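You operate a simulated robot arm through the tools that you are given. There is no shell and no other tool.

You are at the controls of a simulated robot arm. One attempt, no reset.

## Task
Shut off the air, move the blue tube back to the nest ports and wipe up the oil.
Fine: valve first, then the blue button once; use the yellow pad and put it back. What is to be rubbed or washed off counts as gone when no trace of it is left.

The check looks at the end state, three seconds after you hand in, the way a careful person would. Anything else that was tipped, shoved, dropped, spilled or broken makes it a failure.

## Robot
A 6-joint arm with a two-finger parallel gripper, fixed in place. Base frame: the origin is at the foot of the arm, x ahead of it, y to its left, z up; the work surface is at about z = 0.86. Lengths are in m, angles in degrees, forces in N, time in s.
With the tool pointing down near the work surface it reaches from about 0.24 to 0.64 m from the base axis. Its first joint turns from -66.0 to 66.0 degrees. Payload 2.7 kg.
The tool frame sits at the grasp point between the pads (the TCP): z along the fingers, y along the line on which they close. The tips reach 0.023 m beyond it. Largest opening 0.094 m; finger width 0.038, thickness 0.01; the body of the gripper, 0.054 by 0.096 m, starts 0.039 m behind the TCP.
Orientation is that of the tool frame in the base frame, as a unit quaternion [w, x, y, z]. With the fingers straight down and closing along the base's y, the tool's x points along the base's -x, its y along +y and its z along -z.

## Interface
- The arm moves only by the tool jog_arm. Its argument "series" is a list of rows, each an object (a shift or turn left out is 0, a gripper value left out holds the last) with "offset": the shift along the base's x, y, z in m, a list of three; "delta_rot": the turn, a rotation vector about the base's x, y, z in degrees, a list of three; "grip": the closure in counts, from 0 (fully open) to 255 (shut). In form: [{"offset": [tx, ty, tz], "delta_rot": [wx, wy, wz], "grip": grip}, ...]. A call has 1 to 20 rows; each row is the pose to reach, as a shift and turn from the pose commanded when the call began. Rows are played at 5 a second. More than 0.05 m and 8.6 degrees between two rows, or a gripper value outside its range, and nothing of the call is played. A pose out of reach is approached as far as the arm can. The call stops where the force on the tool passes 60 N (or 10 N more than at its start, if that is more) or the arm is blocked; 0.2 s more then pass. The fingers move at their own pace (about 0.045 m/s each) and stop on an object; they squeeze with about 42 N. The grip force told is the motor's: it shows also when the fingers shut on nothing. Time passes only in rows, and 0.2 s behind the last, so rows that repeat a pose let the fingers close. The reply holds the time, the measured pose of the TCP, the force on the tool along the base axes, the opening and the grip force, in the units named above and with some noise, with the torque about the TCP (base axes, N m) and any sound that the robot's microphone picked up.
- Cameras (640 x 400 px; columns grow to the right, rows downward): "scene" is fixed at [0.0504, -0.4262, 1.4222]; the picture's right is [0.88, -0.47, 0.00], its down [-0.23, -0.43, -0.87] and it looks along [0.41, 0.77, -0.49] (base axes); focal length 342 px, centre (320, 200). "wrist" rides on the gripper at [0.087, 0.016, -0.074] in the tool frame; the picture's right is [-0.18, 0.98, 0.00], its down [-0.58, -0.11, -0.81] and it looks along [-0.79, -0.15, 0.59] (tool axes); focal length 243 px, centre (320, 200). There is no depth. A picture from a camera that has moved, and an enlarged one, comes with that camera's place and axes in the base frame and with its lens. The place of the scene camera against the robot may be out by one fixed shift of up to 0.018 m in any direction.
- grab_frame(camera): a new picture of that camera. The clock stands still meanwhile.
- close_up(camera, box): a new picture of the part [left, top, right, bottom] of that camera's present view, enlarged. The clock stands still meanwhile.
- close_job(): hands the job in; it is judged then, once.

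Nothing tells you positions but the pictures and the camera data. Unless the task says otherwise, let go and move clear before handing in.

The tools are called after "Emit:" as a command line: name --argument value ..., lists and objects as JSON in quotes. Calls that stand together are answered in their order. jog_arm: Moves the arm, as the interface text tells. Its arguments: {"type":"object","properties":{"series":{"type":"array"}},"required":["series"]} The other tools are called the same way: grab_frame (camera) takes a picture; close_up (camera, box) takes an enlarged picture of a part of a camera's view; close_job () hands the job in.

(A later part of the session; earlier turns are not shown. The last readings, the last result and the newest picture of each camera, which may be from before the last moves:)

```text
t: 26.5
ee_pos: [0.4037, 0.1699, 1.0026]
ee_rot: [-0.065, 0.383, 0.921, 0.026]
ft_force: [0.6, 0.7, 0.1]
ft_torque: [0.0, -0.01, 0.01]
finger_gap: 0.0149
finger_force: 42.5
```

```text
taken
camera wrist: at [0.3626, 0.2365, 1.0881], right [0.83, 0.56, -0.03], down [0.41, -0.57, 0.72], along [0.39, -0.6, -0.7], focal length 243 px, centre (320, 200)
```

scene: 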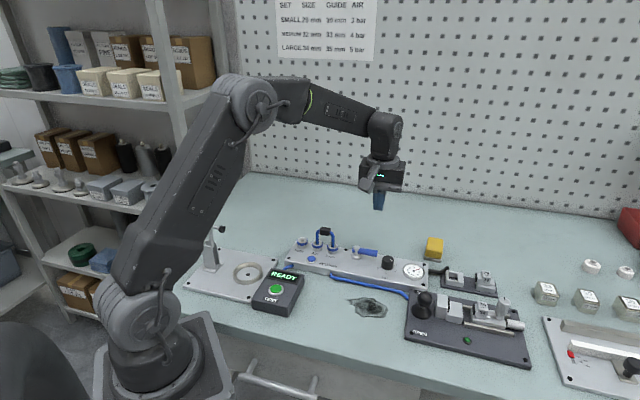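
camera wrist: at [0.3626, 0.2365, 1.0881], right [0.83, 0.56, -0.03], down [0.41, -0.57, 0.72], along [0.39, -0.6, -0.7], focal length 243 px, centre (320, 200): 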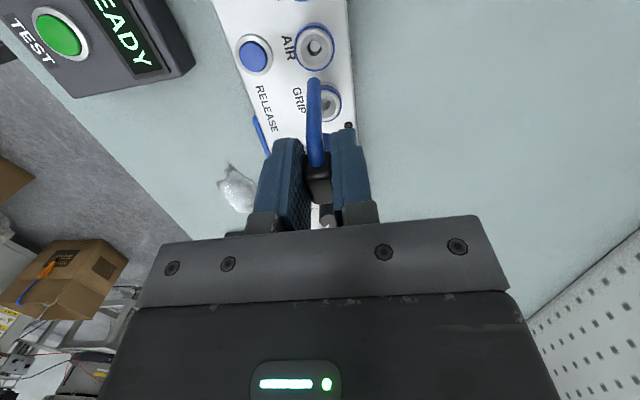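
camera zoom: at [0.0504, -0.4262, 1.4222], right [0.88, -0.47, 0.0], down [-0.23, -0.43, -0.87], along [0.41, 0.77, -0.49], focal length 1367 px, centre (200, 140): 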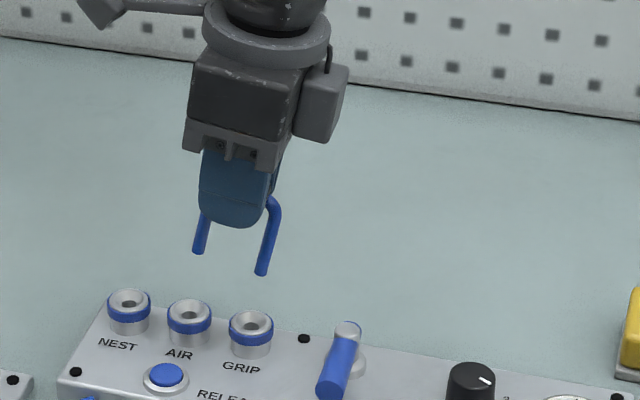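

The jumper is out and held firmly. I'll level it to vertical, raise it slightly, and carry it over the NEST and AIR ports.

Emit:
jog_arm --series '[{"offset": [0, 0, 0.015], "delta_rot": [-1.9, -1.9, 0]}, {"offset": [0, 0, 0.015], "delta_rot": [-3.8, -3.8, 0]}, {"offset": [0, 0, 0.015], "delta_rot": [-5.66, -5.66, 0]}, {"offset": [-0.02, 0.02, 0.015], "delta_rot": [-5.66, -5.66, 0]}, {"offset": [-0.0408, 0.0411, 0.015], "delta_rot": [-5.66, -5.66, 0]}, {"offset": [-0.0408, 0.0411, 0.015], "delta_rot": [-5.66, -5.66, 0]}]'

Emit:
close_up --camera "scene" --box '[280, 190, 400, 265]'

Emit:
grab_frame --camera "wrist"

Emit:
close_up --camera "wrist" --box '[260, 60, 420, 160]'

```text
t: 27.9
ee_pos: [0.3635, 0.2108, 1.0138]
ee_rot: [0.0, 0.384, 0.923, 0.001]
ft_force: [-0.7, -0.2, 0.3]
ft_torque: [0.02, 0.03, -0.03]
finger_gap: 0.0148
finger_force: 42.5
```

```text
5.33 times, centred on (340, 228) of scene
camera zoom: at [0.0504, -0.4262, 1.4222], right [0.88, -0.47, 0.0], down [-0.23, -0.43, -0.87], along [0.41, 0.77, -0.49], focal length 1823 px, centre (213, 53)
```

zoom: 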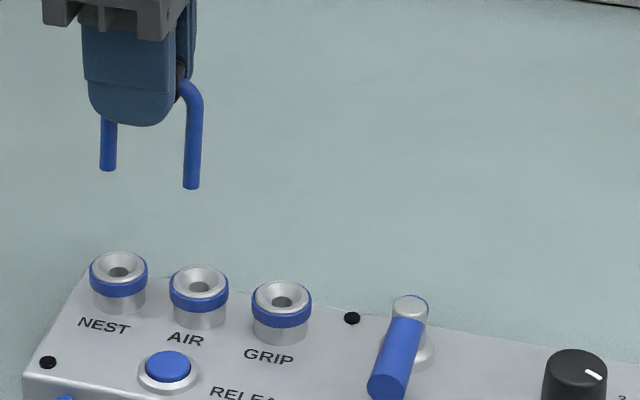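

```text
taken
camera wrist: at [0.3142, 0.2849, 1.0889], right [0.83, 0.56, 0.0], down [0.33, -0.49, 0.81], along [0.45, -0.67, -0.59], focal length 243 px, centre (320, 200)
```

wrist: 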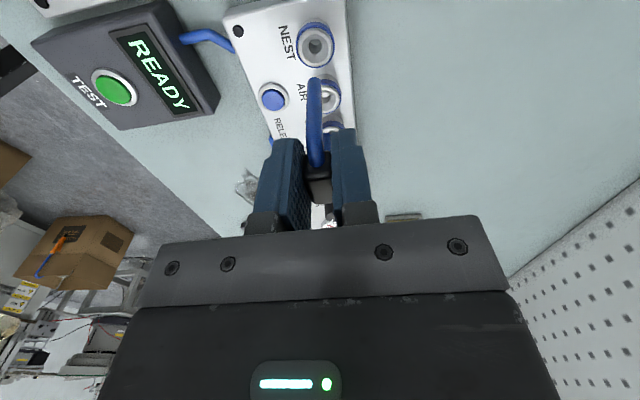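

```text
4.00 times, centred on (340, 110) of wrist
camera zoom: at [0.3142, 0.2849, 1.0889], right [0.83, 0.56, 0.0], down [0.33, -0.49, 0.81], along [0.45, -0.67, -0.59], focal length 970 px, centre (240, 560)
```

zoom: 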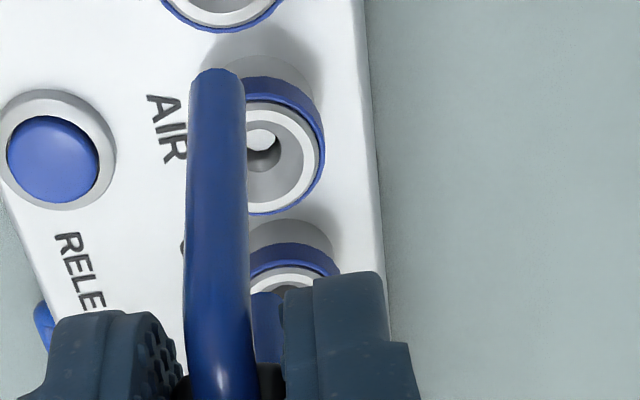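

Emit:
close_up --camera "scene" --box '[290, 195, 354, 235]'

Emit:
close_up --camera "scene" --box '[290, 220, 354, 260]'

```text
10.00 times, centred on (322, 215) of scene
camera zoom: at [0.0504, -0.4262, 1.4222], right [0.88, -0.47, 0.0], down [-0.23, -0.43, -0.87], along [0.41, 0.77, -0.49], focal length 3418 px, centre (300, 50)
```

zoom: 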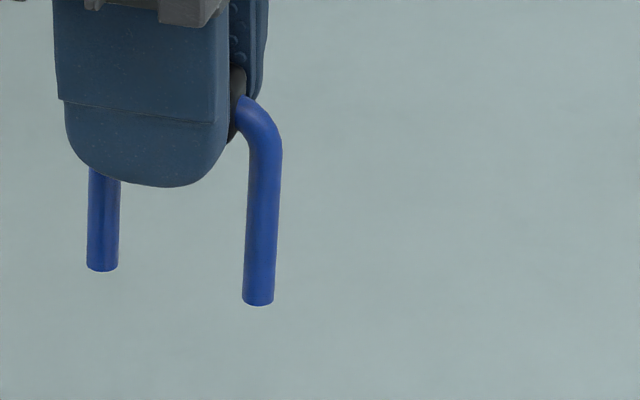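

```text
10.00 times, centred on (322, 240) of scene
camera zoom: at [0.0504, -0.4262, 1.4222], right [0.88, -0.47, 0.0], down [-0.23, -0.43, -0.87], along [0.41, 0.77, -0.49], focal length 3418 px, centre (300, -200)
```

zoom: 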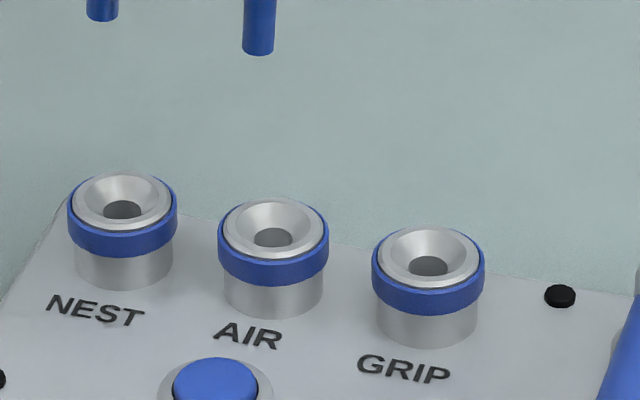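

The legs hang about 56 mm above the NEST and AIR rings, roughly 4–5 mm short along the panel and about 2° off plumb. I'll correct both and lower to just above the funnels.

Emit:
jog_arm --series '[{"offset": [0.0019, -0.0021, 0], "delta_rot": [-1.41, -1.41, 0]}, {"offset": [0.0019, -0.0021, -0.02], "delta_rot": [-1.41, -1.41, 0]}, {"offset": [0.0019, -0.0021, -0.04], "delta_rot": [-1.41, -1.41, 0]}, {"offset": [0.0019, -0.0021, -0.047], "delta_rot": [-1.41, -1.41, 0]}, {"offset": [0.0019, -0.0021, -0.047], "delta_rot": [-1.41, -1.41, 0]}]'

Emit:
close_up --camera "scene" --box '[290, 215, 354, 255]'

Emit:
close_up --camera "wrist" --box '[260, 40, 420, 140]'

```text
t: 29.1
ee_pos: [0.3649, 0.2081, 0.9669]
ee_rot: [0.015, 0.383, 0.923, -0.005]
ft_force: [0.3, -0.3, 0.5]
ft_torque: [-0.01, 0.01, -0.01]
finger_gap: 0.0146
finger_force: 41.8
```

```text
10.00 times, centred on (322, 235) of scene
camera zoom: at [0.0504, -0.4262, 1.4222], right [0.88, -0.47, 0.0], down [-0.23, -0.43, -0.87], along [0.41, 0.77, -0.49], focal length 3418 px, centre (300, -150)
```

zoom: 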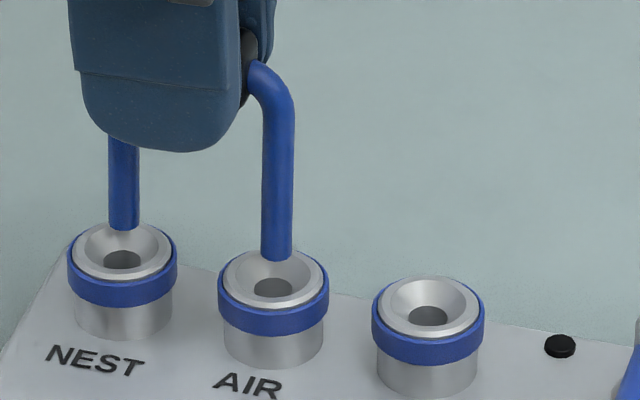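

```text
4.00 times, centred on (340, 90) of wrist
camera zoom: at [0.3143, 0.2857, 1.0393], right [0.83, 0.56, 0.01], down [0.31, -0.47, 0.83], along [0.47, -0.68, -0.56], focal length 970 px, centre (240, 640)
```

zoom: 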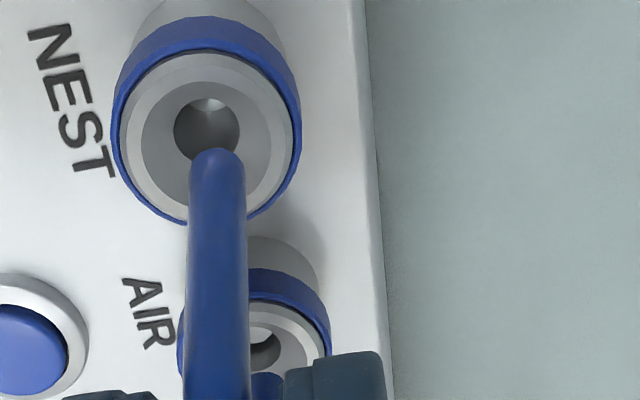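

The legs are plumb and line up with the NEST and AIR funnels in the scene view. The wrist view shows about 1.5 mm to correct toward the front. I'll do that and start the insertion.

Emit:
jog_arm --series '[{"offset": [-0.001, -0.001, 0]}, {"offset": [-0.001, -0.001, -0.004]}, {"offset": [-0.001, -0.001, -0.008]}, {"offset": [-0.001, -0.001, -0.012]}, {"offset": [-0.001, -0.001, -0.012]}]'

Emit:
close_up --camera "scene" --box '[290, 215, 354, 255]'

Emit:
close_up --camera "wrist" --box '[260, 40, 420, 140]'

```text
t: 30.3
ee_pos: [0.3644, 0.2071, 0.9554]
ee_rot: [0.016, 0.384, 0.923, -0.006]
ft_force: [-0.6, -0.3, 0.3]
ft_torque: [0.0, 0.0, 0.01]
finger_gap: 0.0148
finger_force: 42.1
```

```text
10.00 times, centred on (322, 235) of scene
camera zoom: at [0.0504, -0.4262, 1.4222], right [0.88, -0.47, 0.0], down [-0.23, -0.43, -0.87], along [0.41, 0.77, -0.49], focal length 3418 px, centre (300, -150)
```

zoom: 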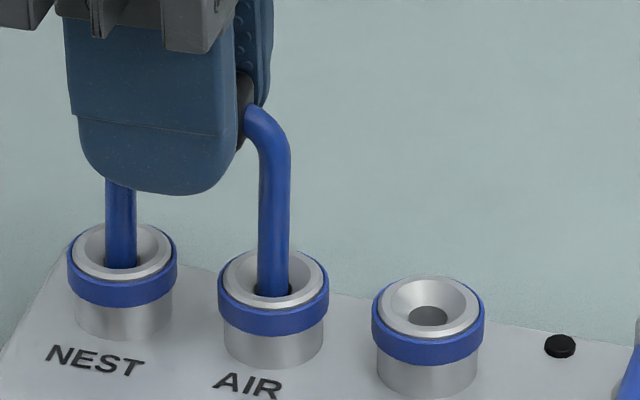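

```text
4.00 times, centred on (340, 90) of wrist
camera zoom: at [0.3127, 0.2847, 1.0278], right [0.83, 0.56, 0.01], down [0.31, -0.47, 0.83], along [0.47, -0.68, -0.56], focal length 970 px, centre (240, 640)
```

zoom: 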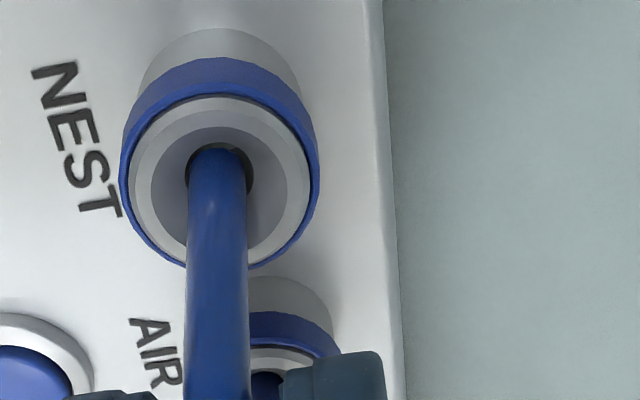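

Both legs have entered their holes with no side force. I'll continue down to seat them.

Emit:
jog_arm --series '[{"offset": [0, 0, -0.002]}, {"offset": [0, 0, -0.004]}, {"offset": [0, 0, -0.006]}, {"offset": [0, 0, -0.006]}]'

Emit:
close_up --camera "scene" --box '[290, 215, 354, 255]'

```text
t: 31.3
ee_pos: [0.3635, 0.2071, 0.9506]
ee_rot: [0.015, 0.384, 0.923, -0.006]
ft_force: [-0.1, -0.6, -0.5]
ft_torque: [0.01, -0.01, 0.01]
finger_gap: 0.0148
finger_force: 41.9
```

```text
10.00 times, centred on (322, 235) of scene
camera zoom: at [0.0504, -0.4262, 1.4222], right [0.88, -0.47, 0.0], down [-0.23, -0.43, -0.87], along [0.41, 0.77, -0.49], focal length 3418 px, centre (300, -150)
```

zoom: 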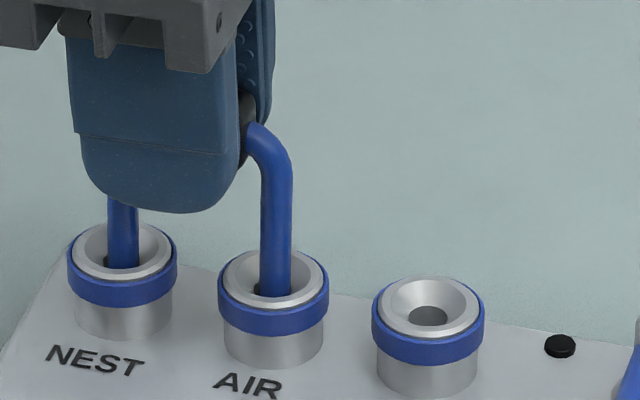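

Emit:
jog_arm --series '[{"offset": [0, 0, -0.0015]}, {"offset": [0, 0, -0.003]}, {"offset": [0, 0, -0.003]}]'

```text
t: 32.1
ee_pos: [0.3639, 0.2082, 0.949]
ee_rot: [0.015, 0.383, 0.924, -0.006]
ft_force: [0.0, 1.0, 2.5]
ft_torque: [0.03, -0.04, 0.0]
finger_gap: 0.0148
finger_force: 41.9
```

The upward force is starting to build, so I'll continue in small steps until the legs seat.

Emit:
jog_arm --series '[{"offset": [0, 0, -0.001]}, {"offset": [0, 0, -0.002]}, {"offset": [0, 0, -0.002]}]'

Emit:
close_up --camera "scene" --box '[290, 215, 354, 255]'

```text
t: 32.9
ee_pos: [0.3641, 0.2066, 0.9487]
ee_rot: [0.017, 0.384, 0.923, -0.006]
ft_force: [-1.9, 0.1, 13.5]
ft_torque: [-0.14, -0.1, -0.01]
finger_gap: 0.015
finger_force: 41.9
```

```text
10.00 times, centred on (322, 235) of scene
camera zoom: at [0.0501, -0.4263, 1.4222], right [0.88, -0.47, 0.0], down [-0.23, -0.43, -0.87], along [0.41, 0.77, -0.49], focal length 3418 px, centre (300, -150)
```

zoom: 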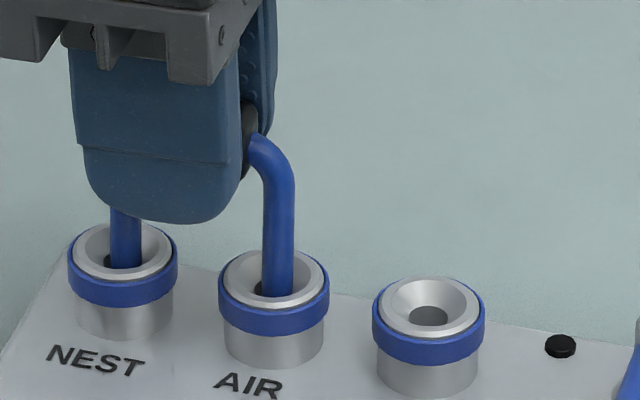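

Emit:
jog_arm --series '[{"offset": [0, 0, -0.0015]}, {"offset": [0, 0, -0.003]}, {"offset": [0, 0, -0.003]}]'

Emit:
close_up --camera "scene" --box '[290, 215, 354, 255]'

Emit:
close_up --camera "wrist" --box '[240, 40, 400, 140]'

```text
t: 33.7
ee_pos: [0.3662, 0.2067, 0.9448]
ee_rot: [0.017, 0.384, 0.923, -0.005]
ft_force: [-6.0, 3.7, 30.6]
ft_torque: [-0.36, -0.15, -0.05]
finger_gap: 0.015
finger_force: 41.5
```

```text
10.00 times, centred on (322, 235) of scene
camera zoom: at [0.0498, -0.4264, 1.4222], right [0.88, -0.47, 0.0], down [-0.23, -0.43, -0.87], along [0.41, 0.77, -0.49], focal length 3418 px, centre (300, -150)
```

zoom: 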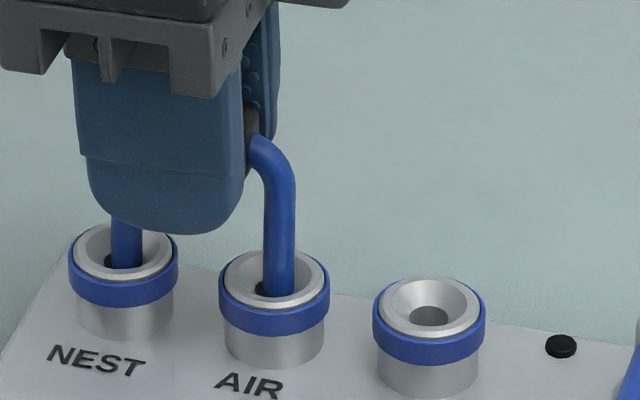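

```text
4.00 times, centred on (320, 90) of wrist
camera zoom: at [0.3138, 0.284, 1.016], right [0.83, 0.56, 0.01], down [0.31, -0.47, 0.83], along [0.47, -0.68, -0.56], focal length 970 px, centre (320, 640)
```

zoom: 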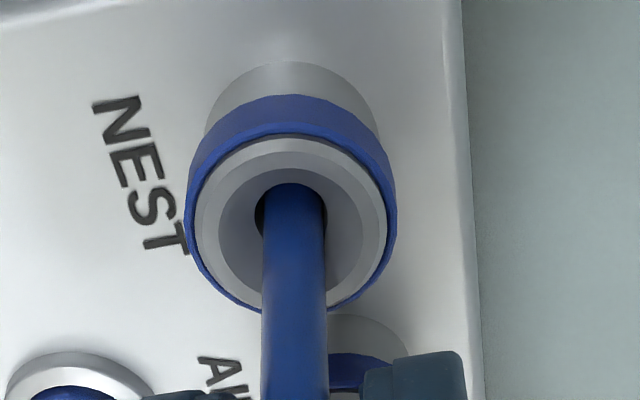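

The legs have bottomed out: the bend no longer drops while the force climbs to 30 N. I'll ease off the preload and open the fingers slowly.

Emit:
jog_arm --series '[{"offset": [0, 0, 0.003]}, {"offset": [0, 0, 0.0035]}, {"offset": [0, 0, 0.0035]}, {"offset": [0, 0, 0.0035], "grip": 200}, {"offset": [0, 0, 0.0035], "grip": 100}, {"offset": [0, 0, 0.0035], "grip": 0}, {"offset": [0, 0, 0.0035], "grip": 0}, {"offset": [0, 0, 0.0035], "grip": 0}, {"offset": [0, 0, 0.0035], "grip": 0}]'

Emit:
close_up --camera "scene" --box '[280, 195, 376, 255]'

Emit:
grab_frame --camera "wrist"

```text
t: 35.7
ee_pos: [0.3645, 0.2073, 0.9458]
ee_rot: [0.015, 0.383, 0.924, -0.005]
ft_force: [-0.3, 0.4, 1.0]
ft_torque: [0.0, -0.01, 0.0]
finger_gap: 0.0941
finger_force: 0.0
```

```text
6.67 times, centred on (328, 225) of scene
camera zoom: at [0.0504, -0.4262, 1.4222], right [0.88, -0.47, 0.0], down [-0.23, -0.43, -0.87], along [0.41, 0.77, -0.49], focal length 2278 px, centre (267, 33)
```

zoom: 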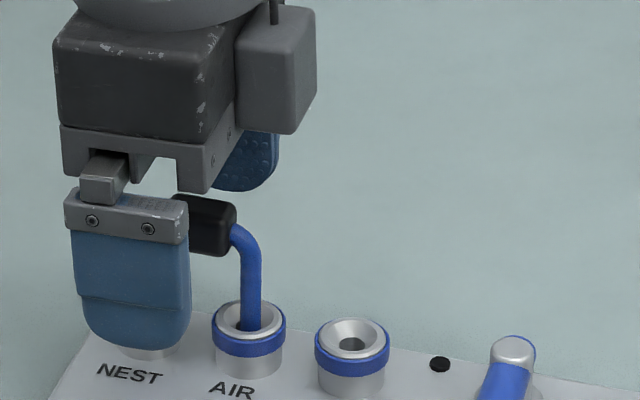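

```text
taken
camera wrist: at [0.313, 0.284, 1.018], right [0.83, 0.56, 0.01], down [0.31, -0.47, 0.83], along [0.47, -0.68, -0.56], focal length 243 px, centre (320, 200)
```

wrist: 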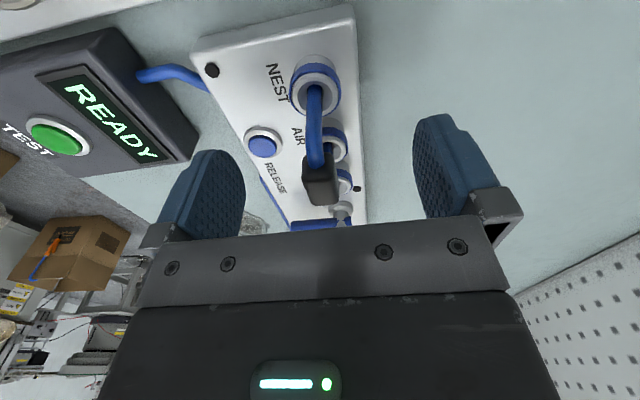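

The jumper stands on its own in NEST and AIR. I'll rise straight up and inspect it.

Emit:
jog_arm --series '[{"offset": [0, 0, 0.03]}, {"offset": [0, 0, 0.06]}, {"offset": [0, 0, 0.09], "delta_rot": [0.7, 0.7, 0]}, {"offset": [0, 0, 0.12], "delta_rot": [1.41, 1.41, 0]}, {"offset": [0, 0, 0.12], "delta_rot": [1.41, 1.41, 0]}]'

Emit:
close_up --camera "scene" --box '[280, 215, 344, 255]'

Emit:
close_up --camera "wrist" --box '[240, 0, 400, 100]'

Emit:
grab_frame --camera "scene"

```text
t: 36.9
ee_pos: [0.3646, 0.2068, 1.0667]
ee_rot: [-0.002, 0.384, 0.923, 0.002]
ft_force: [0.3, -0.9, 0.0]
ft_torque: [-0.02, -0.02, -0.03]
finger_gap: 0.0939
finger_force: 0.1
```

```text
10.00 times, centred on (312, 235) of scene
camera zoom: at [0.0503, -0.4263, 1.4222], right [0.88, -0.47, 0.0], down [-0.23, -0.43, -0.87], along [0.41, 0.77, -0.49], focal length 3418 px, centre (400, -150)
```

zoom: 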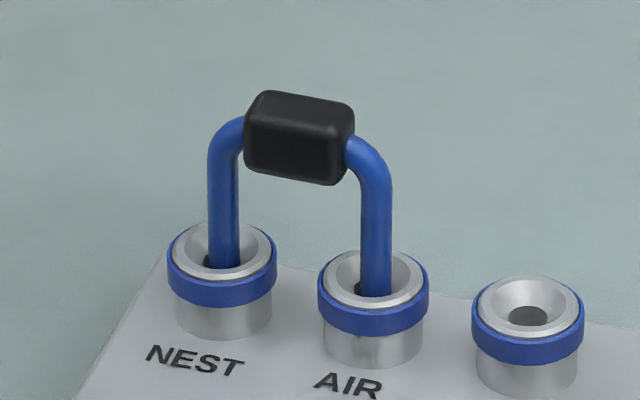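

```text
4.00 times, centred on (320, 50) of wrist
camera zoom: at [0.3155, 0.281, 1.1417], right [0.83, 0.56, 0.0], down [0.33, -0.49, 0.81], along [0.45, -0.67, -0.59], focal length 970 px, centre (320, 800)
```

zoom: 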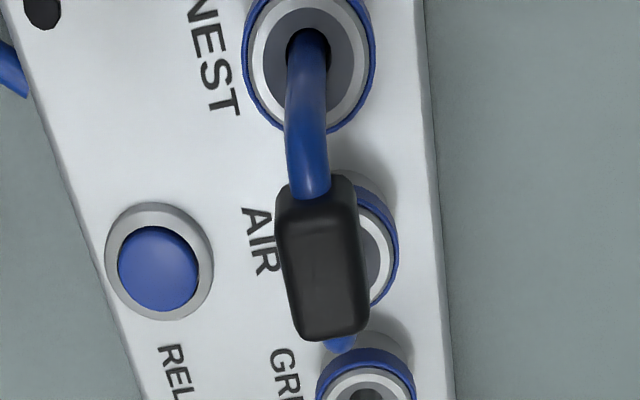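

```text
taken
```

scene: 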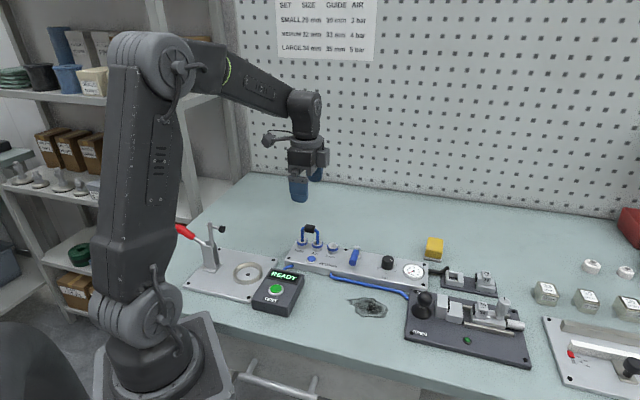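

The tube is back in NEST and AIR, standing straight at its original depth. Next comes the yellow pad near (0.635, 0.057), so I'll move over for a look at its orientation and holder.

Emit:
jog_arm --series '[{"offset": [0.022, -0.025, 0.02], "delta_rot": [0, 0, 7.5]}, {"offset": [0.045, -0.05, 0.02], "delta_rot": [0, 0, 15]}, {"offset": [0.067, -0.074, 0.02], "delta_rot": [0, 0, 22.5]}, {"offset": [0.09, -0.098, 0.02], "delta_rot": [0, 0, 30]}, {"offset": [0.112, -0.122, 0.02], "delta_rot": [0, 0, 37.5]}, {"offset": [0.135, -0.147, 0.02], "delta_rot": [0, 0, 45]}, {"offset": [0.135, -0.147, 0.02], "delta_rot": [0, 0, 45]}]'

Emit:
grab_frame --camera "wrist"

Emit:
close_up --camera "wrist" --box '[240, 40, 400, 140]'

Emit:
close_up --camera "scene" --box '[400, 220, 480, 270]'

```text
t: 38.5
ee_pos: [0.4994, 0.0599, 1.089]
ee_rot: [-0.001, 0.0, 1.0, 0.001]
ft_force: [0.0, -0.4, 0.3]
ft_torque: [-0.02, -0.02, -0.01]
finger_gap: 0.0938
finger_force: 0.2
```

```text
taken
camera wrist: at [0.4136, 0.0785, 1.1625], right [0.18, 0.98, 0.0], down [0.58, -0.11, 0.81], along [0.79, -0.15, -0.59], focal length 243 px, centre (320, 200)
```

wrist: 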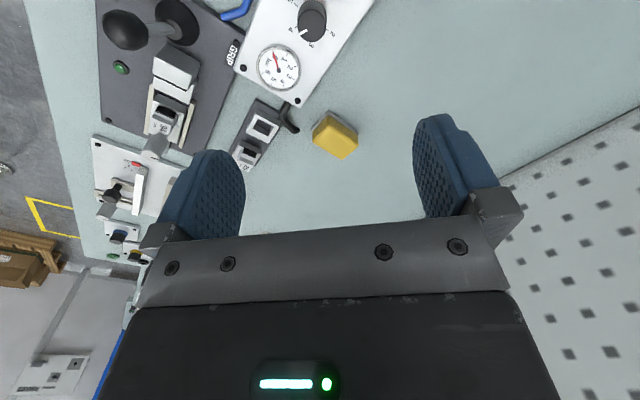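

```text
4.00 times, centred on (320, 90) of wrist
camera zoom: at [0.4136, 0.0785, 1.1625], right [0.18, 0.98, 0.0], down [0.58, -0.11, 0.81], along [0.79, -0.15, -0.59], focal length 970 px, centre (320, 640)
```

zoom: 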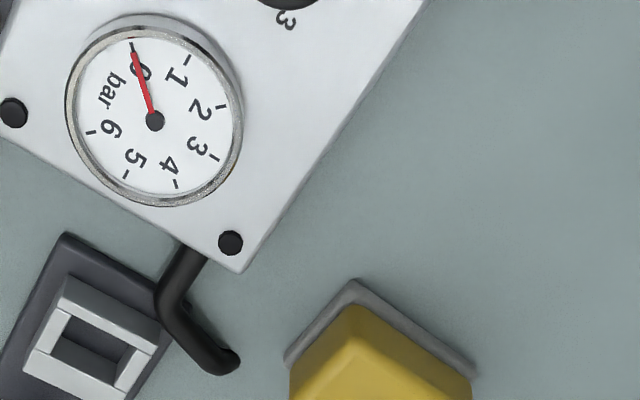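

```text
8.00 times, centred on (440, 245) of scene
camera zoom: at [0.0503, -0.4263, 1.4222], right [0.88, -0.47, 0.0], down [-0.23, -0.43, -0.87], along [0.41, 0.77, -0.49], focal length 2734 px, centre (-640, -160)
```

zoom: 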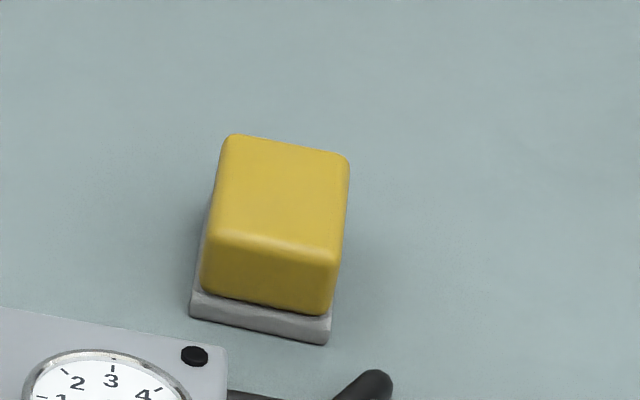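

Emit:
close_up --camera "wrist" --box '[270, 90, 398, 170]'

Emit:
close_up --camera "wrist" --box '[90, 0, 390, 190]'

```text
5.00 times, centred on (334, 130) of wrist
camera zoom: at [0.4136, 0.0785, 1.1625], right [0.18, 0.98, 0.0], down [0.58, -0.11, 0.81], along [0.79, -0.15, -0.59], focal length 1213 px, centre (250, 550)
```

zoom: 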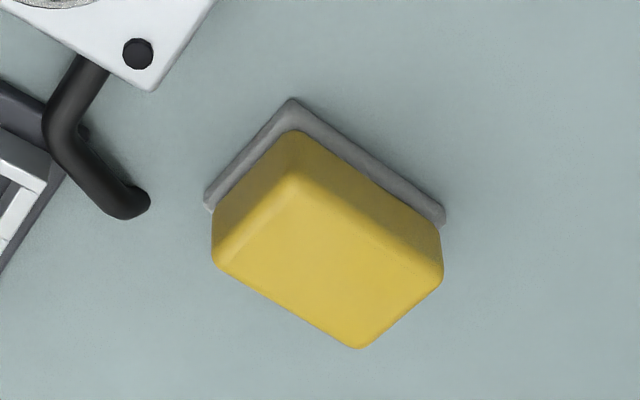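

```text
2.11 times, centred on (240, 95) of wrist
camera zoom: at [0.4136, 0.0785, 1.1625], right [0.18, 0.98, 0.0], down [0.58, -0.11, 0.81], along [0.79, -0.15, -0.59], focal length 511 px, centre (488, 421)
```

zoom: 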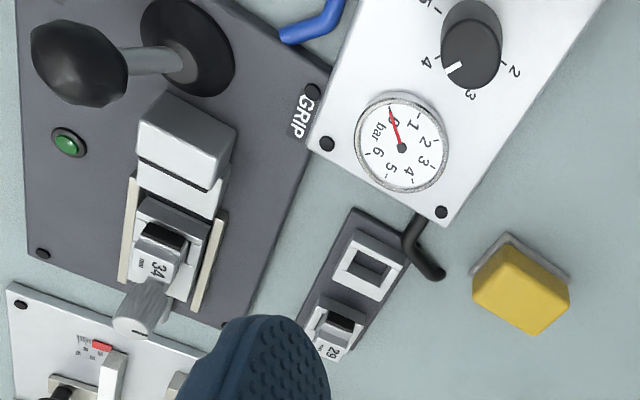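

The gauge reads 0. The pad is about 37 × 53 mm, turned about 41.5°, centred near (0.643, 0.057) with its top near z = 0.894, sitting on a thin grey tray. I'll go above it with the tool turned to grip across its short side.

Emit:
jog_arm --series '[{"offset": [0.027, -0.002, -0.015], "delta_rot": [0, 0, 8.3]}, {"offset": [0.055, -0.004, -0.03], "delta_rot": [0, 0, 16.6]}, {"offset": [0.082, -0.006, -0.045], "delta_rot": [0, 0, 24.9]}, {"offset": [0.11, -0.008, -0.06], "delta_rot": [0, 0, 33.2]}, {"offset": [0.137, -0.01, -0.08], "delta_rot": [0, 0, 41.5]}, {"offset": [0.137, -0.01, -0.08], "delta_rot": [0, 0, 41.5]}, {"offset": [0.137, -0.01, -0.08], "delta_rot": [0, 0, 41.5]}]'

Emit:
grab_frame --camera "wrist"

Emit:
close_up --camera "wrist" --box '[240, 40, 400, 140]'

Emit:
close_up --camera "scene" --box '[370, 185, 498, 265]'

```text
t: 40.1
ee_pos: [0.6302, 0.0505, 1.0079]
ee_rot: [-0.001, -0.354, 0.935, 0.0]
ft_force: [0.3, 0.6, 0.1]
ft_torque: [-0.01, 0.01, 0.05]
finger_gap: 0.0939
finger_force: 0.1
out of reach, approached as far as the arm can: row 5, 6, 7
```

```text
taken
camera wrist: at [0.5533, 0.0074, 1.0831], right [-0.51, 0.86, 0.0], down [0.51, 0.3, 0.81], along [0.69, 0.41, -0.59], focal length 243 px, centre (320, 200)
```

wrist: 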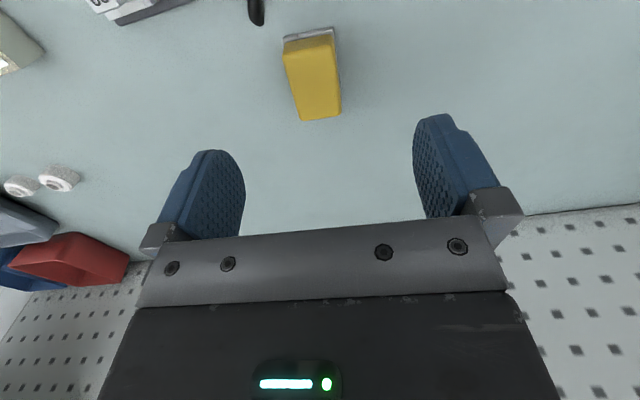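

```text
4.00 times, centred on (320, 90) of wrist
camera zoom: at [0.5533, 0.0074, 1.0831], right [-0.51, 0.86, 0.0], down [0.51, 0.3, 0.81], along [0.69, 0.41, -0.59], focal length 970 px, centre (320, 640)
```

zoom: 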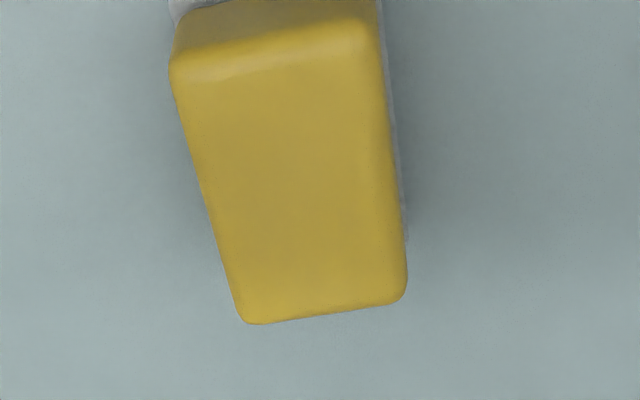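

```text
5.00 times, centred on (434, 225) of scene
camera zoom: at [0.0503, -0.4262, 1.4222], right [0.88, -0.47, 0.0], down [-0.23, -0.43, -0.87], along [0.41, 0.77, -0.49], focal length 1709 px, centre (-250, 75)
```

zoom: 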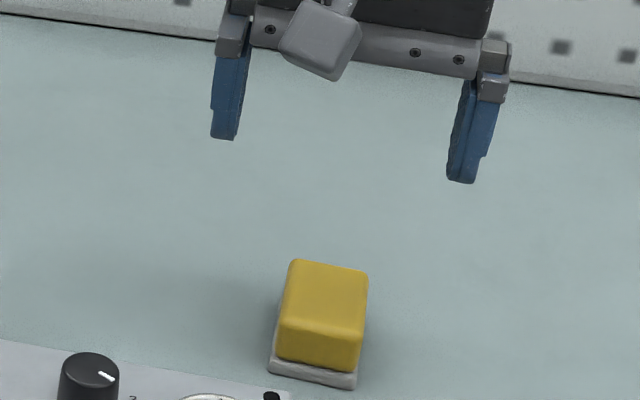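

It fell slightly short of the reach at this height, but reach should improve lower down. The pad centre is near (0.644, 0.0565). I'll descend partway and re-measure.

Emit:
jog_arm --series '[{"offset": [0, 0, -0.025]}, {"offset": [0, 0, -0.05]}, {"offset": [0, 0, -0.05]}]'

Emit:
grab_frame --camera "wrist"

```text
t: 40.9
ee_pos: [0.6364, 0.0502, 0.9583]
ee_rot: [-0.001, -0.354, 0.935, 0.0]
ft_force: [0.2, -0.7, 0.5]
ft_torque: [0.01, -0.03, -0.01]
finger_gap: 0.0942
finger_force: 0.0
out of reach, approached as far as the arm can: row 1, 2, 3
```

```text
taken
camera wrist: at [0.5606, 0.0063, 1.0329], right [-0.51, 0.86, 0.0], down [0.51, 0.3, 0.81], along [0.69, 0.41, -0.59], focal length 243 px, centre (320, 200)
```

wrist: 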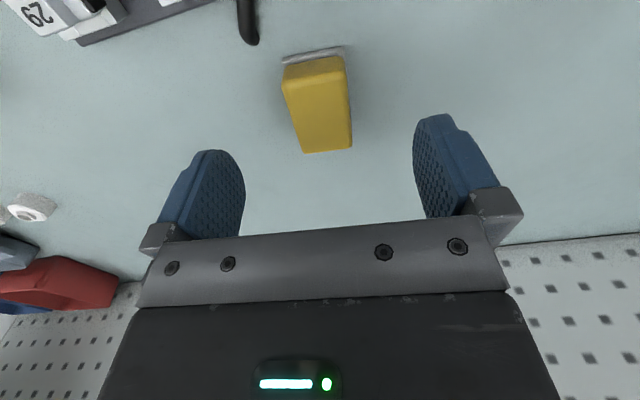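

The pad is centred within 2 mm across the grip. I'll descend around it and close.

Emit:
jog_arm --series '[{"offset": [0.0008, -0.0013, -0.025]}, {"offset": [0.0008, -0.0013, -0.045]}, {"offset": [0.0008, -0.0013, -0.06]}, {"offset": [0.0008, -0.0013, -0.06]}]'

Emit:
grab_frame --camera "wrist"

Emit:
close_up --camera "scene" --box '[390, 210, 486, 270]'

```text
t: 41.9
ee_pos: [0.6257, 0.0491, 0.8975]
ee_rot: [-0.001, -0.353, 0.936, 0.0]
ft_force: [-0.4, 1.0, 0.4]
ft_torque: [-0.03, -0.04, 0.0]
finger_gap: 0.0939
finger_force: 0.1
```

```text
taken
camera wrist: at [0.5514, 0.006, 0.9719], right [-0.51, 0.86, 0.0], down [0.51, 0.3, 0.81], along [0.69, 0.41, -0.59], focal length 243 px, centre (320, 200)
```

wrist: 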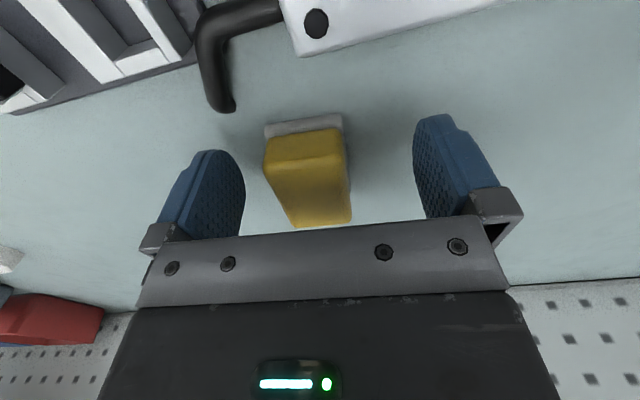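

```text
6.67 times, centred on (438, 240) of scene
camera zoom: at [0.0503, -0.4262, 1.4222], right [0.88, -0.47, 0.0], down [-0.23, -0.43, -0.87], along [0.41, 0.77, -0.49], focal length 2278 px, centre (-467, -67)
```

zoom: 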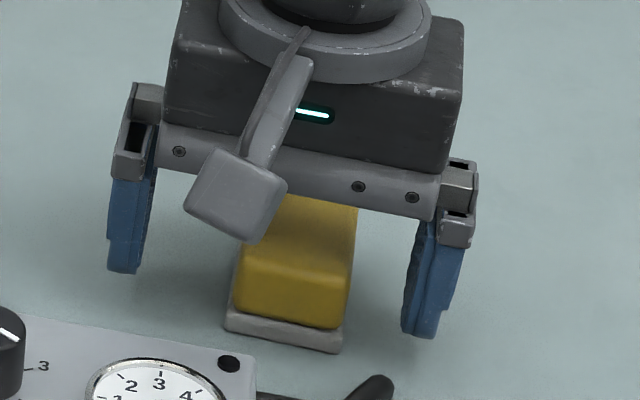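

The actual x ended about 9 mm short, so I'll correct at this height before closing.

Emit:
jog_arm --series '[{"offset": [0.0045, -0.0015, 0]}, {"offset": [0.009, -0.003, 0]}, {"offset": [0.009, -0.003, 0]}, {"offset": [0.009, -0.003, 0]}]'

Emit:
grab_frame --camera "wrist"

```text
t: 42.9
ee_pos: [0.6352, 0.0451, 0.8978]
ee_rot: [-0.001, -0.354, 0.935, 0.0]
ft_force: [0.1, 0.5, -0.1]
ft_torque: [-0.01, -0.04, 0.01]
finger_gap: 0.0936
finger_force: 0.1
```

```text
taken
camera wrist: at [0.5606, 0.0025, 0.9723], right [-0.51, 0.86, 0.0], down [0.51, 0.3, 0.81], along [0.69, 0.41, -0.59], focal length 243 px, centre (320, 200)
```

wrist: 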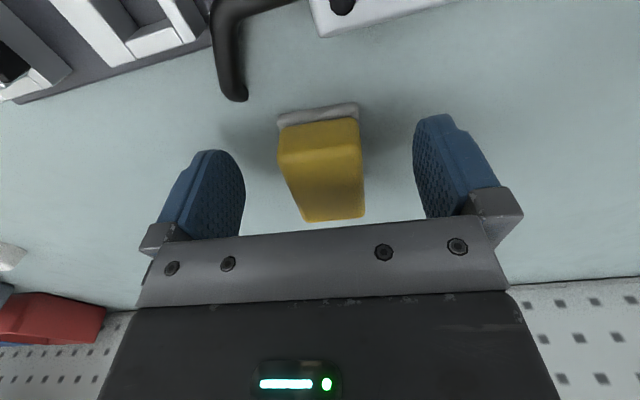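

The pad is now centred between the fingers, so I'll close on it.

Emit:
jog_arm --series '[{"offset": [0, 0, 0], "grip": 255}, {"offset": [0, 0, 0]}, {"offset": [0, 0, 0]}, {"offset": [0, 0, 0]}, {"offset": [0, 0, 0]}, {"offset": [0, 0, 0]}]'

Emit:
grab_frame --camera "wrist"

Emit:
close_up --camera "scene" --box '[390, 210, 486, 270]'

```text
t: 44.3
ee_pos: [0.6354, 0.0456, 0.8976]
ee_rot: [-0.001, -0.353, 0.936, 0.001]
ft_force: [0.2, 1.3, 0.4]
ft_torque: [0.02, 0.0, -0.02]
finger_gap: 0.0393
finger_force: 42.5
```

```text
taken
camera wrist: at [0.5606, 0.0026, 0.9724], right [-0.51, 0.86, 0.0], down [0.51, 0.3, 0.81], along [0.69, 0.41, -0.59], focal length 243 px, centre (320, 200)
```

wrist: 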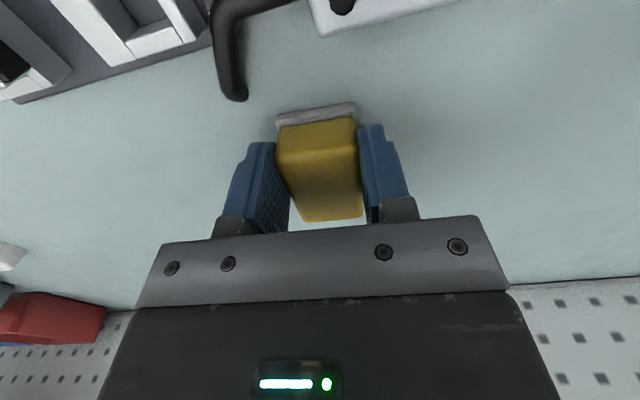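

```text
6.67 times, centred on (438, 240) of scene
camera zoom: at [0.0503, -0.4262, 1.4222], right [0.88, -0.47, 0.0], down [-0.23, -0.43, -0.87], along [0.41, 0.77, -0.49], focal length 2278 px, centre (-467, -67)
```

zoom: 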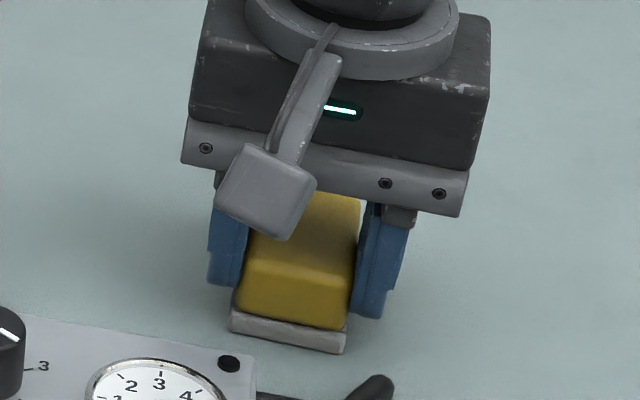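

The pad is gripped with a 39 mm gap. I'll lift a little and check that the grey tray stays behind.

Emit:
jog_arm --series '[{"offset": [0, 0, 0.015]}, {"offset": [0, 0, 0.035]}, {"offset": [0, 0, 0.035]}]'

Emit:
grab_frame --camera "wrist"

Emit:
close_up --camera "scene" --box '[390, 205, 486, 265]'

```text
t: 45.1
ee_pos: [0.6357, 0.0456, 0.9333]
ee_rot: [-0.002, -0.353, 0.935, 0.001]
ft_force: [-0.4, 0.3, -0.8]
ft_torque: [0.0, 0.03, -0.01]
finger_gap: 0.0396
finger_force: 42.3
```

```text
taken
camera wrist: at [0.5607, 0.003, 1.0082], right [-0.51, 0.86, 0.0], down [0.51, 0.3, 0.81], along [0.69, 0.41, -0.59], focal length 243 px, centre (320, 200)
```

wrist: 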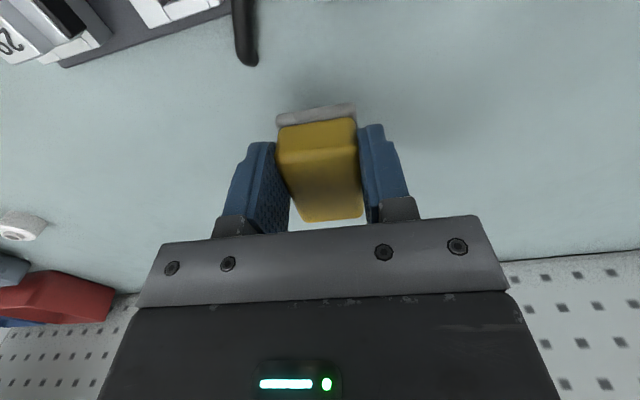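

```text
6.67 times, centred on (438, 235) of scene
camera zoom: at [0.0504, -0.4262, 1.4222], right [0.88, -0.47, 0.0], down [-0.23, -0.43, -0.87], along [0.41, 0.77, -0.49], focal length 2278 px, centre (-467, -33)
```

zoom: 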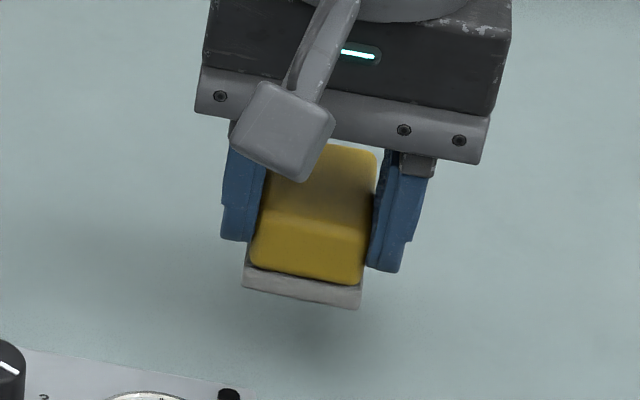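

The grey layer is the pad's own wiping face, so its home is the bench spot itself, and I'll return to this exact pose (TCP 0.6353, 0.0453, 0.8977, yaw 41.5°). I'll lift and carry it over toward the oil and look.

Emit:
jog_arm --series '[{"offset": [-0.01, 0, 0.04]}, {"offset": [-0.03, -0.005, 0.08]}, {"offset": [-0.07, -0.015, 0.087]}, {"offset": [-0.115, -0.026, 0.087]}, {"offset": [-0.16, -0.038, 0.087]}, {"offset": [-0.205, -0.05, 0.087]}, {"offset": [-0.255, -0.0625, 0.087]}, {"offset": [-0.255, -0.0625, 0.087]}]'

Emit:
grab_frame --camera "wrist"

Emit:
grab_frame --camera "scene"

```text
refused: row 7 steps farther than a row can; nothing moved
```

```text
taken
camera wrist: at [0.5607, 0.003, 1.0082], right [-0.51, 0.86, 0.0], down [0.51, 0.3, 0.81], along [0.69, 0.41, -0.59], focal length 243 px, centre (320, 200)
```

wrist: 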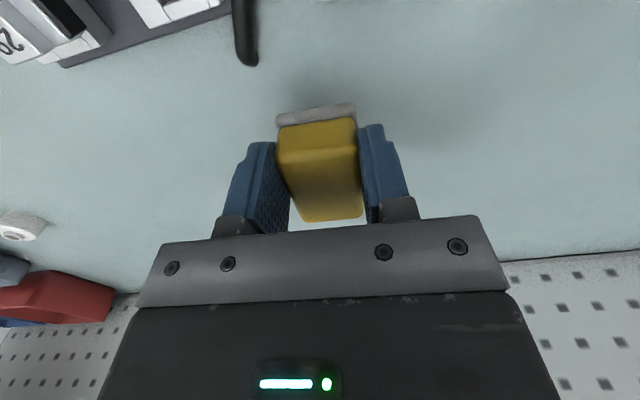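

```text
taken
```

scene: 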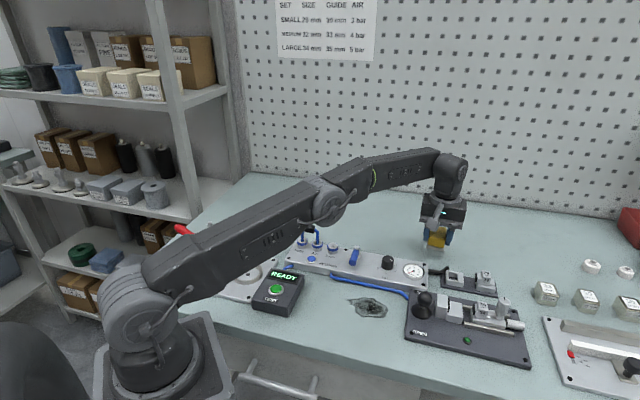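

That call was refused because one step was slightly too long, and nothing moved. I'll resend it with shorter steps.

Emit:
jog_arm --series '[{"offset": [-0.01, 0, 0.04]}, {"offset": [-0.03, -0.005, 0.08]}, {"offset": [-0.07, -0.015, 0.087]}, {"offset": [-0.11, -0.026, 0.087]}, {"offset": [-0.15, -0.036, 0.087]}, {"offset": [-0.19, -0.046, 0.087]}, {"offset": [-0.225, -0.055, 0.087]}, {"offset": [-0.255, -0.0625, 0.087]}, {"offset": [-0.255, -0.0625, 0.087]}]'

Emit:
grab_frame --camera "wrist"

Emit:
grab_frame --camera "scene"

```text
t: 47.1
ee_pos: [0.3818, -0.0175, 1.017]
ee_rot: [0.0, -0.353, 0.936, 0.0]
ft_force: [-0.3, -0.1, -0.5]
ft_torque: [-0.01, 0.0, -0.03]
finger_gap: 0.0392
finger_force: 41.6
```

```text
taken
camera wrist: at [0.3066, -0.0601, 1.0928], right [-0.51, 0.86, 0.0], down [0.51, 0.3, 0.81], along [0.69, 0.41, -0.59], focal length 243 px, centre (320, 200)
```

wrist: 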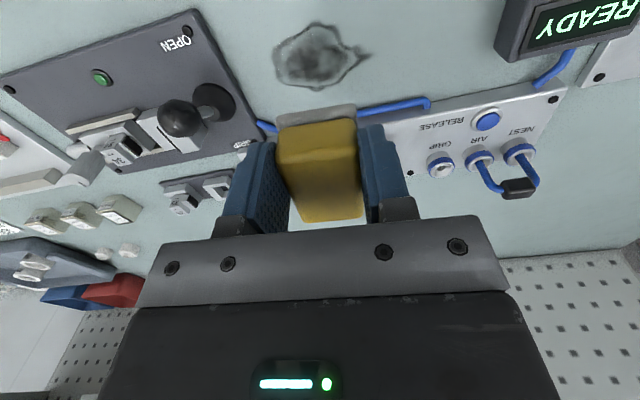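

```text
taken
```

scene: 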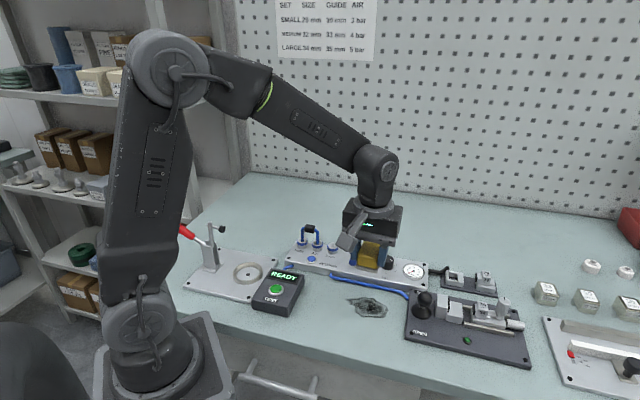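

The oil spans roughly x 0.366–0.433 and y -0.044 to 0.026, and it's clear of the blue tube and chuck plate for the pad's footprint. I'll lower the pad at one end and feel for contact.

Emit:
jog_arm --series '[{"offset": [-0.0262, 0.033, -0.02]}, {"offset": [-0.0262, 0.033, -0.06]}, {"offset": [-0.0262, 0.033, -0.1]}, {"offset": [-0.0262, 0.033, -0.117]}, {"offset": [-0.0262, 0.033, -0.12]}, {"offset": [-0.0262, 0.033, -0.122]}, {"offset": [-0.0262, 0.033, -0.1235]}, {"offset": [-0.0262, 0.033, -0.1235]}]'

Emit:
close_up --camera "scene" --box '[290, 230, 450, 330]'

```text
t: 48.9
ee_pos: [0.3563, 0.0148, 0.8967]
ee_rot: [0.001, -0.353, 0.936, -0.001]
ft_force: [-6.3, -3.2, 31.2]
ft_torque: [-0.01, 0.06, 0.02]
finger_gap: 0.0392
finger_force: 41.3
```

```text
4.00 times, centred on (370, 280) of scene
camera zoom: at [0.0498, -0.4264, 1.4222], right [0.88, -0.47, 0.0], down [-0.23, -0.43, -0.87], along [0.41, 0.77, -0.49], focal length 1367 px, centre (120, -120)
```

zoom: 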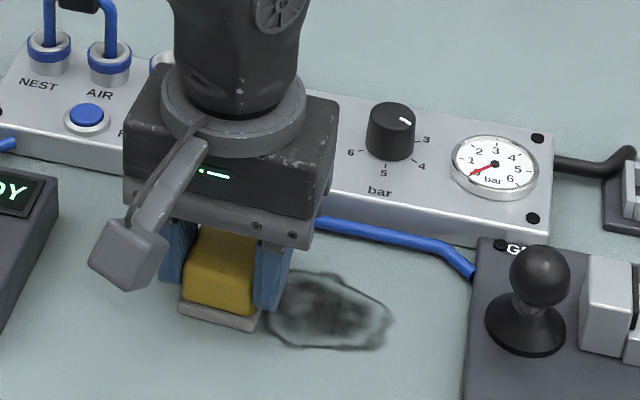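

Contact is firm at 31 N, so I'll ease off slightly and make a first stroke along the middle of the patch and back.

Emit:
jog_arm --series '[{"offset": [0, 0, 0.001]}, {"offset": [0.0088, -0.01, 0.001]}, {"offset": [0.0177, -0.02, 0.001]}, {"offset": [0.0265, -0.03, 0.001]}, {"offset": [0.0353, -0.04, 0.001]}, {"offset": [0.0442, -0.05, 0.001]}, {"offset": [0.053, -0.06, 0.001]}, {"offset": [0.0442, -0.05, 0.001]}, {"offset": [0.0353, -0.04, 0.001]}, {"offset": [0.0265, -0.03, 0.001]}, {"offset": [0.0177, -0.02, 0.001]}, {"offset": [0.0088, -0.01, 0.001]}, {"offset": [0, 0, 0.001]}]'

Emit:
close_up --camera "scene" --box '[290, 230, 450, 330]'

Emit:
grab_frame --camera "wrist"

```text
t: 51.7
ee_pos: [0.3548, 0.0128, 0.8965]
ee_rot: [-0.002, -0.353, 0.935, 0.002]
ft_force: [4.0, -4.7, 11.3]
ft_torque: [0.0, -0.38, -0.08]
finger_gap: 0.039
finger_force: 41.7
```

```text
4.00 times, centred on (370, 280) of scene
camera zoom: at [0.0503, -0.4264, 1.4222], right [0.88, -0.47, 0.0], down [-0.23, -0.43, -0.87], along [0.41, 0.77, -0.49], focal length 1367 px, centre (120, -120)
```

zoom: 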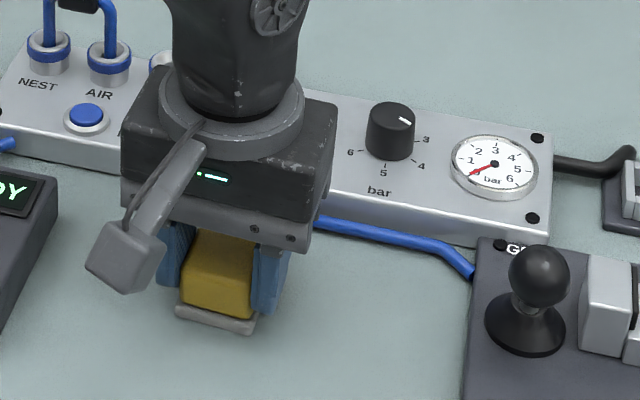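

```text
taken
camera wrist: at [0.2794, -0.0299, 0.9717], right [-0.51, 0.86, 0.0], down [0.51, 0.3, 0.81], along [0.69, 0.41, -0.59], focal length 243 px, centre (320, 200)
```

wrist: 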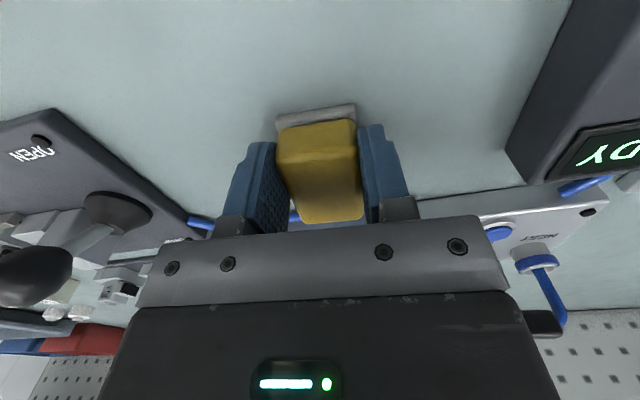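

The first stroke cleared nearly all of it. I'll make two more overlapping strokes, on the far side toward the tube and the near side, to catch the edges and the streak.

Emit:
jog_arm --series '[{"offset": [0.0052, 0.0046, 0]}, {"offset": [0.0039, 0.0168, 0]}, {"offset": [0.0158, 0.0033, 0]}, {"offset": [0.0277, -0.0102, 0]}, {"offset": [0.0396, -0.0237, 0]}, {"offset": [0.0515, -0.0371, 0]}, {"offset": [0.0635, -0.0506, 0]}, {"offset": [0.0515, -0.0612, 0]}, {"offset": [0.0395, -0.0718, 0]}, {"offset": [0.0275, -0.0583, 0]}, {"offset": [0.0156, -0.0449, 0]}, {"offset": [0.0037, -0.0314, 0]}, {"offset": [-0.0082, -0.0179, 0]}, {"offset": [-0.0201, -0.0044, 0]}, {"offset": [-0.0066, 0.0075, 0]}, {"offset": [0, 0, 0]}]'

```text
t: 55.1
ee_pos: [0.3559, 0.0168, 0.8975]
ee_rot: [-0.001, -0.354, 0.935, 0.001]
ft_force: [0.2, 0.0, -0.1]
ft_torque: [0.01, 0.02, 0.03]
finger_gap: 0.0389
finger_force: 41.7
```

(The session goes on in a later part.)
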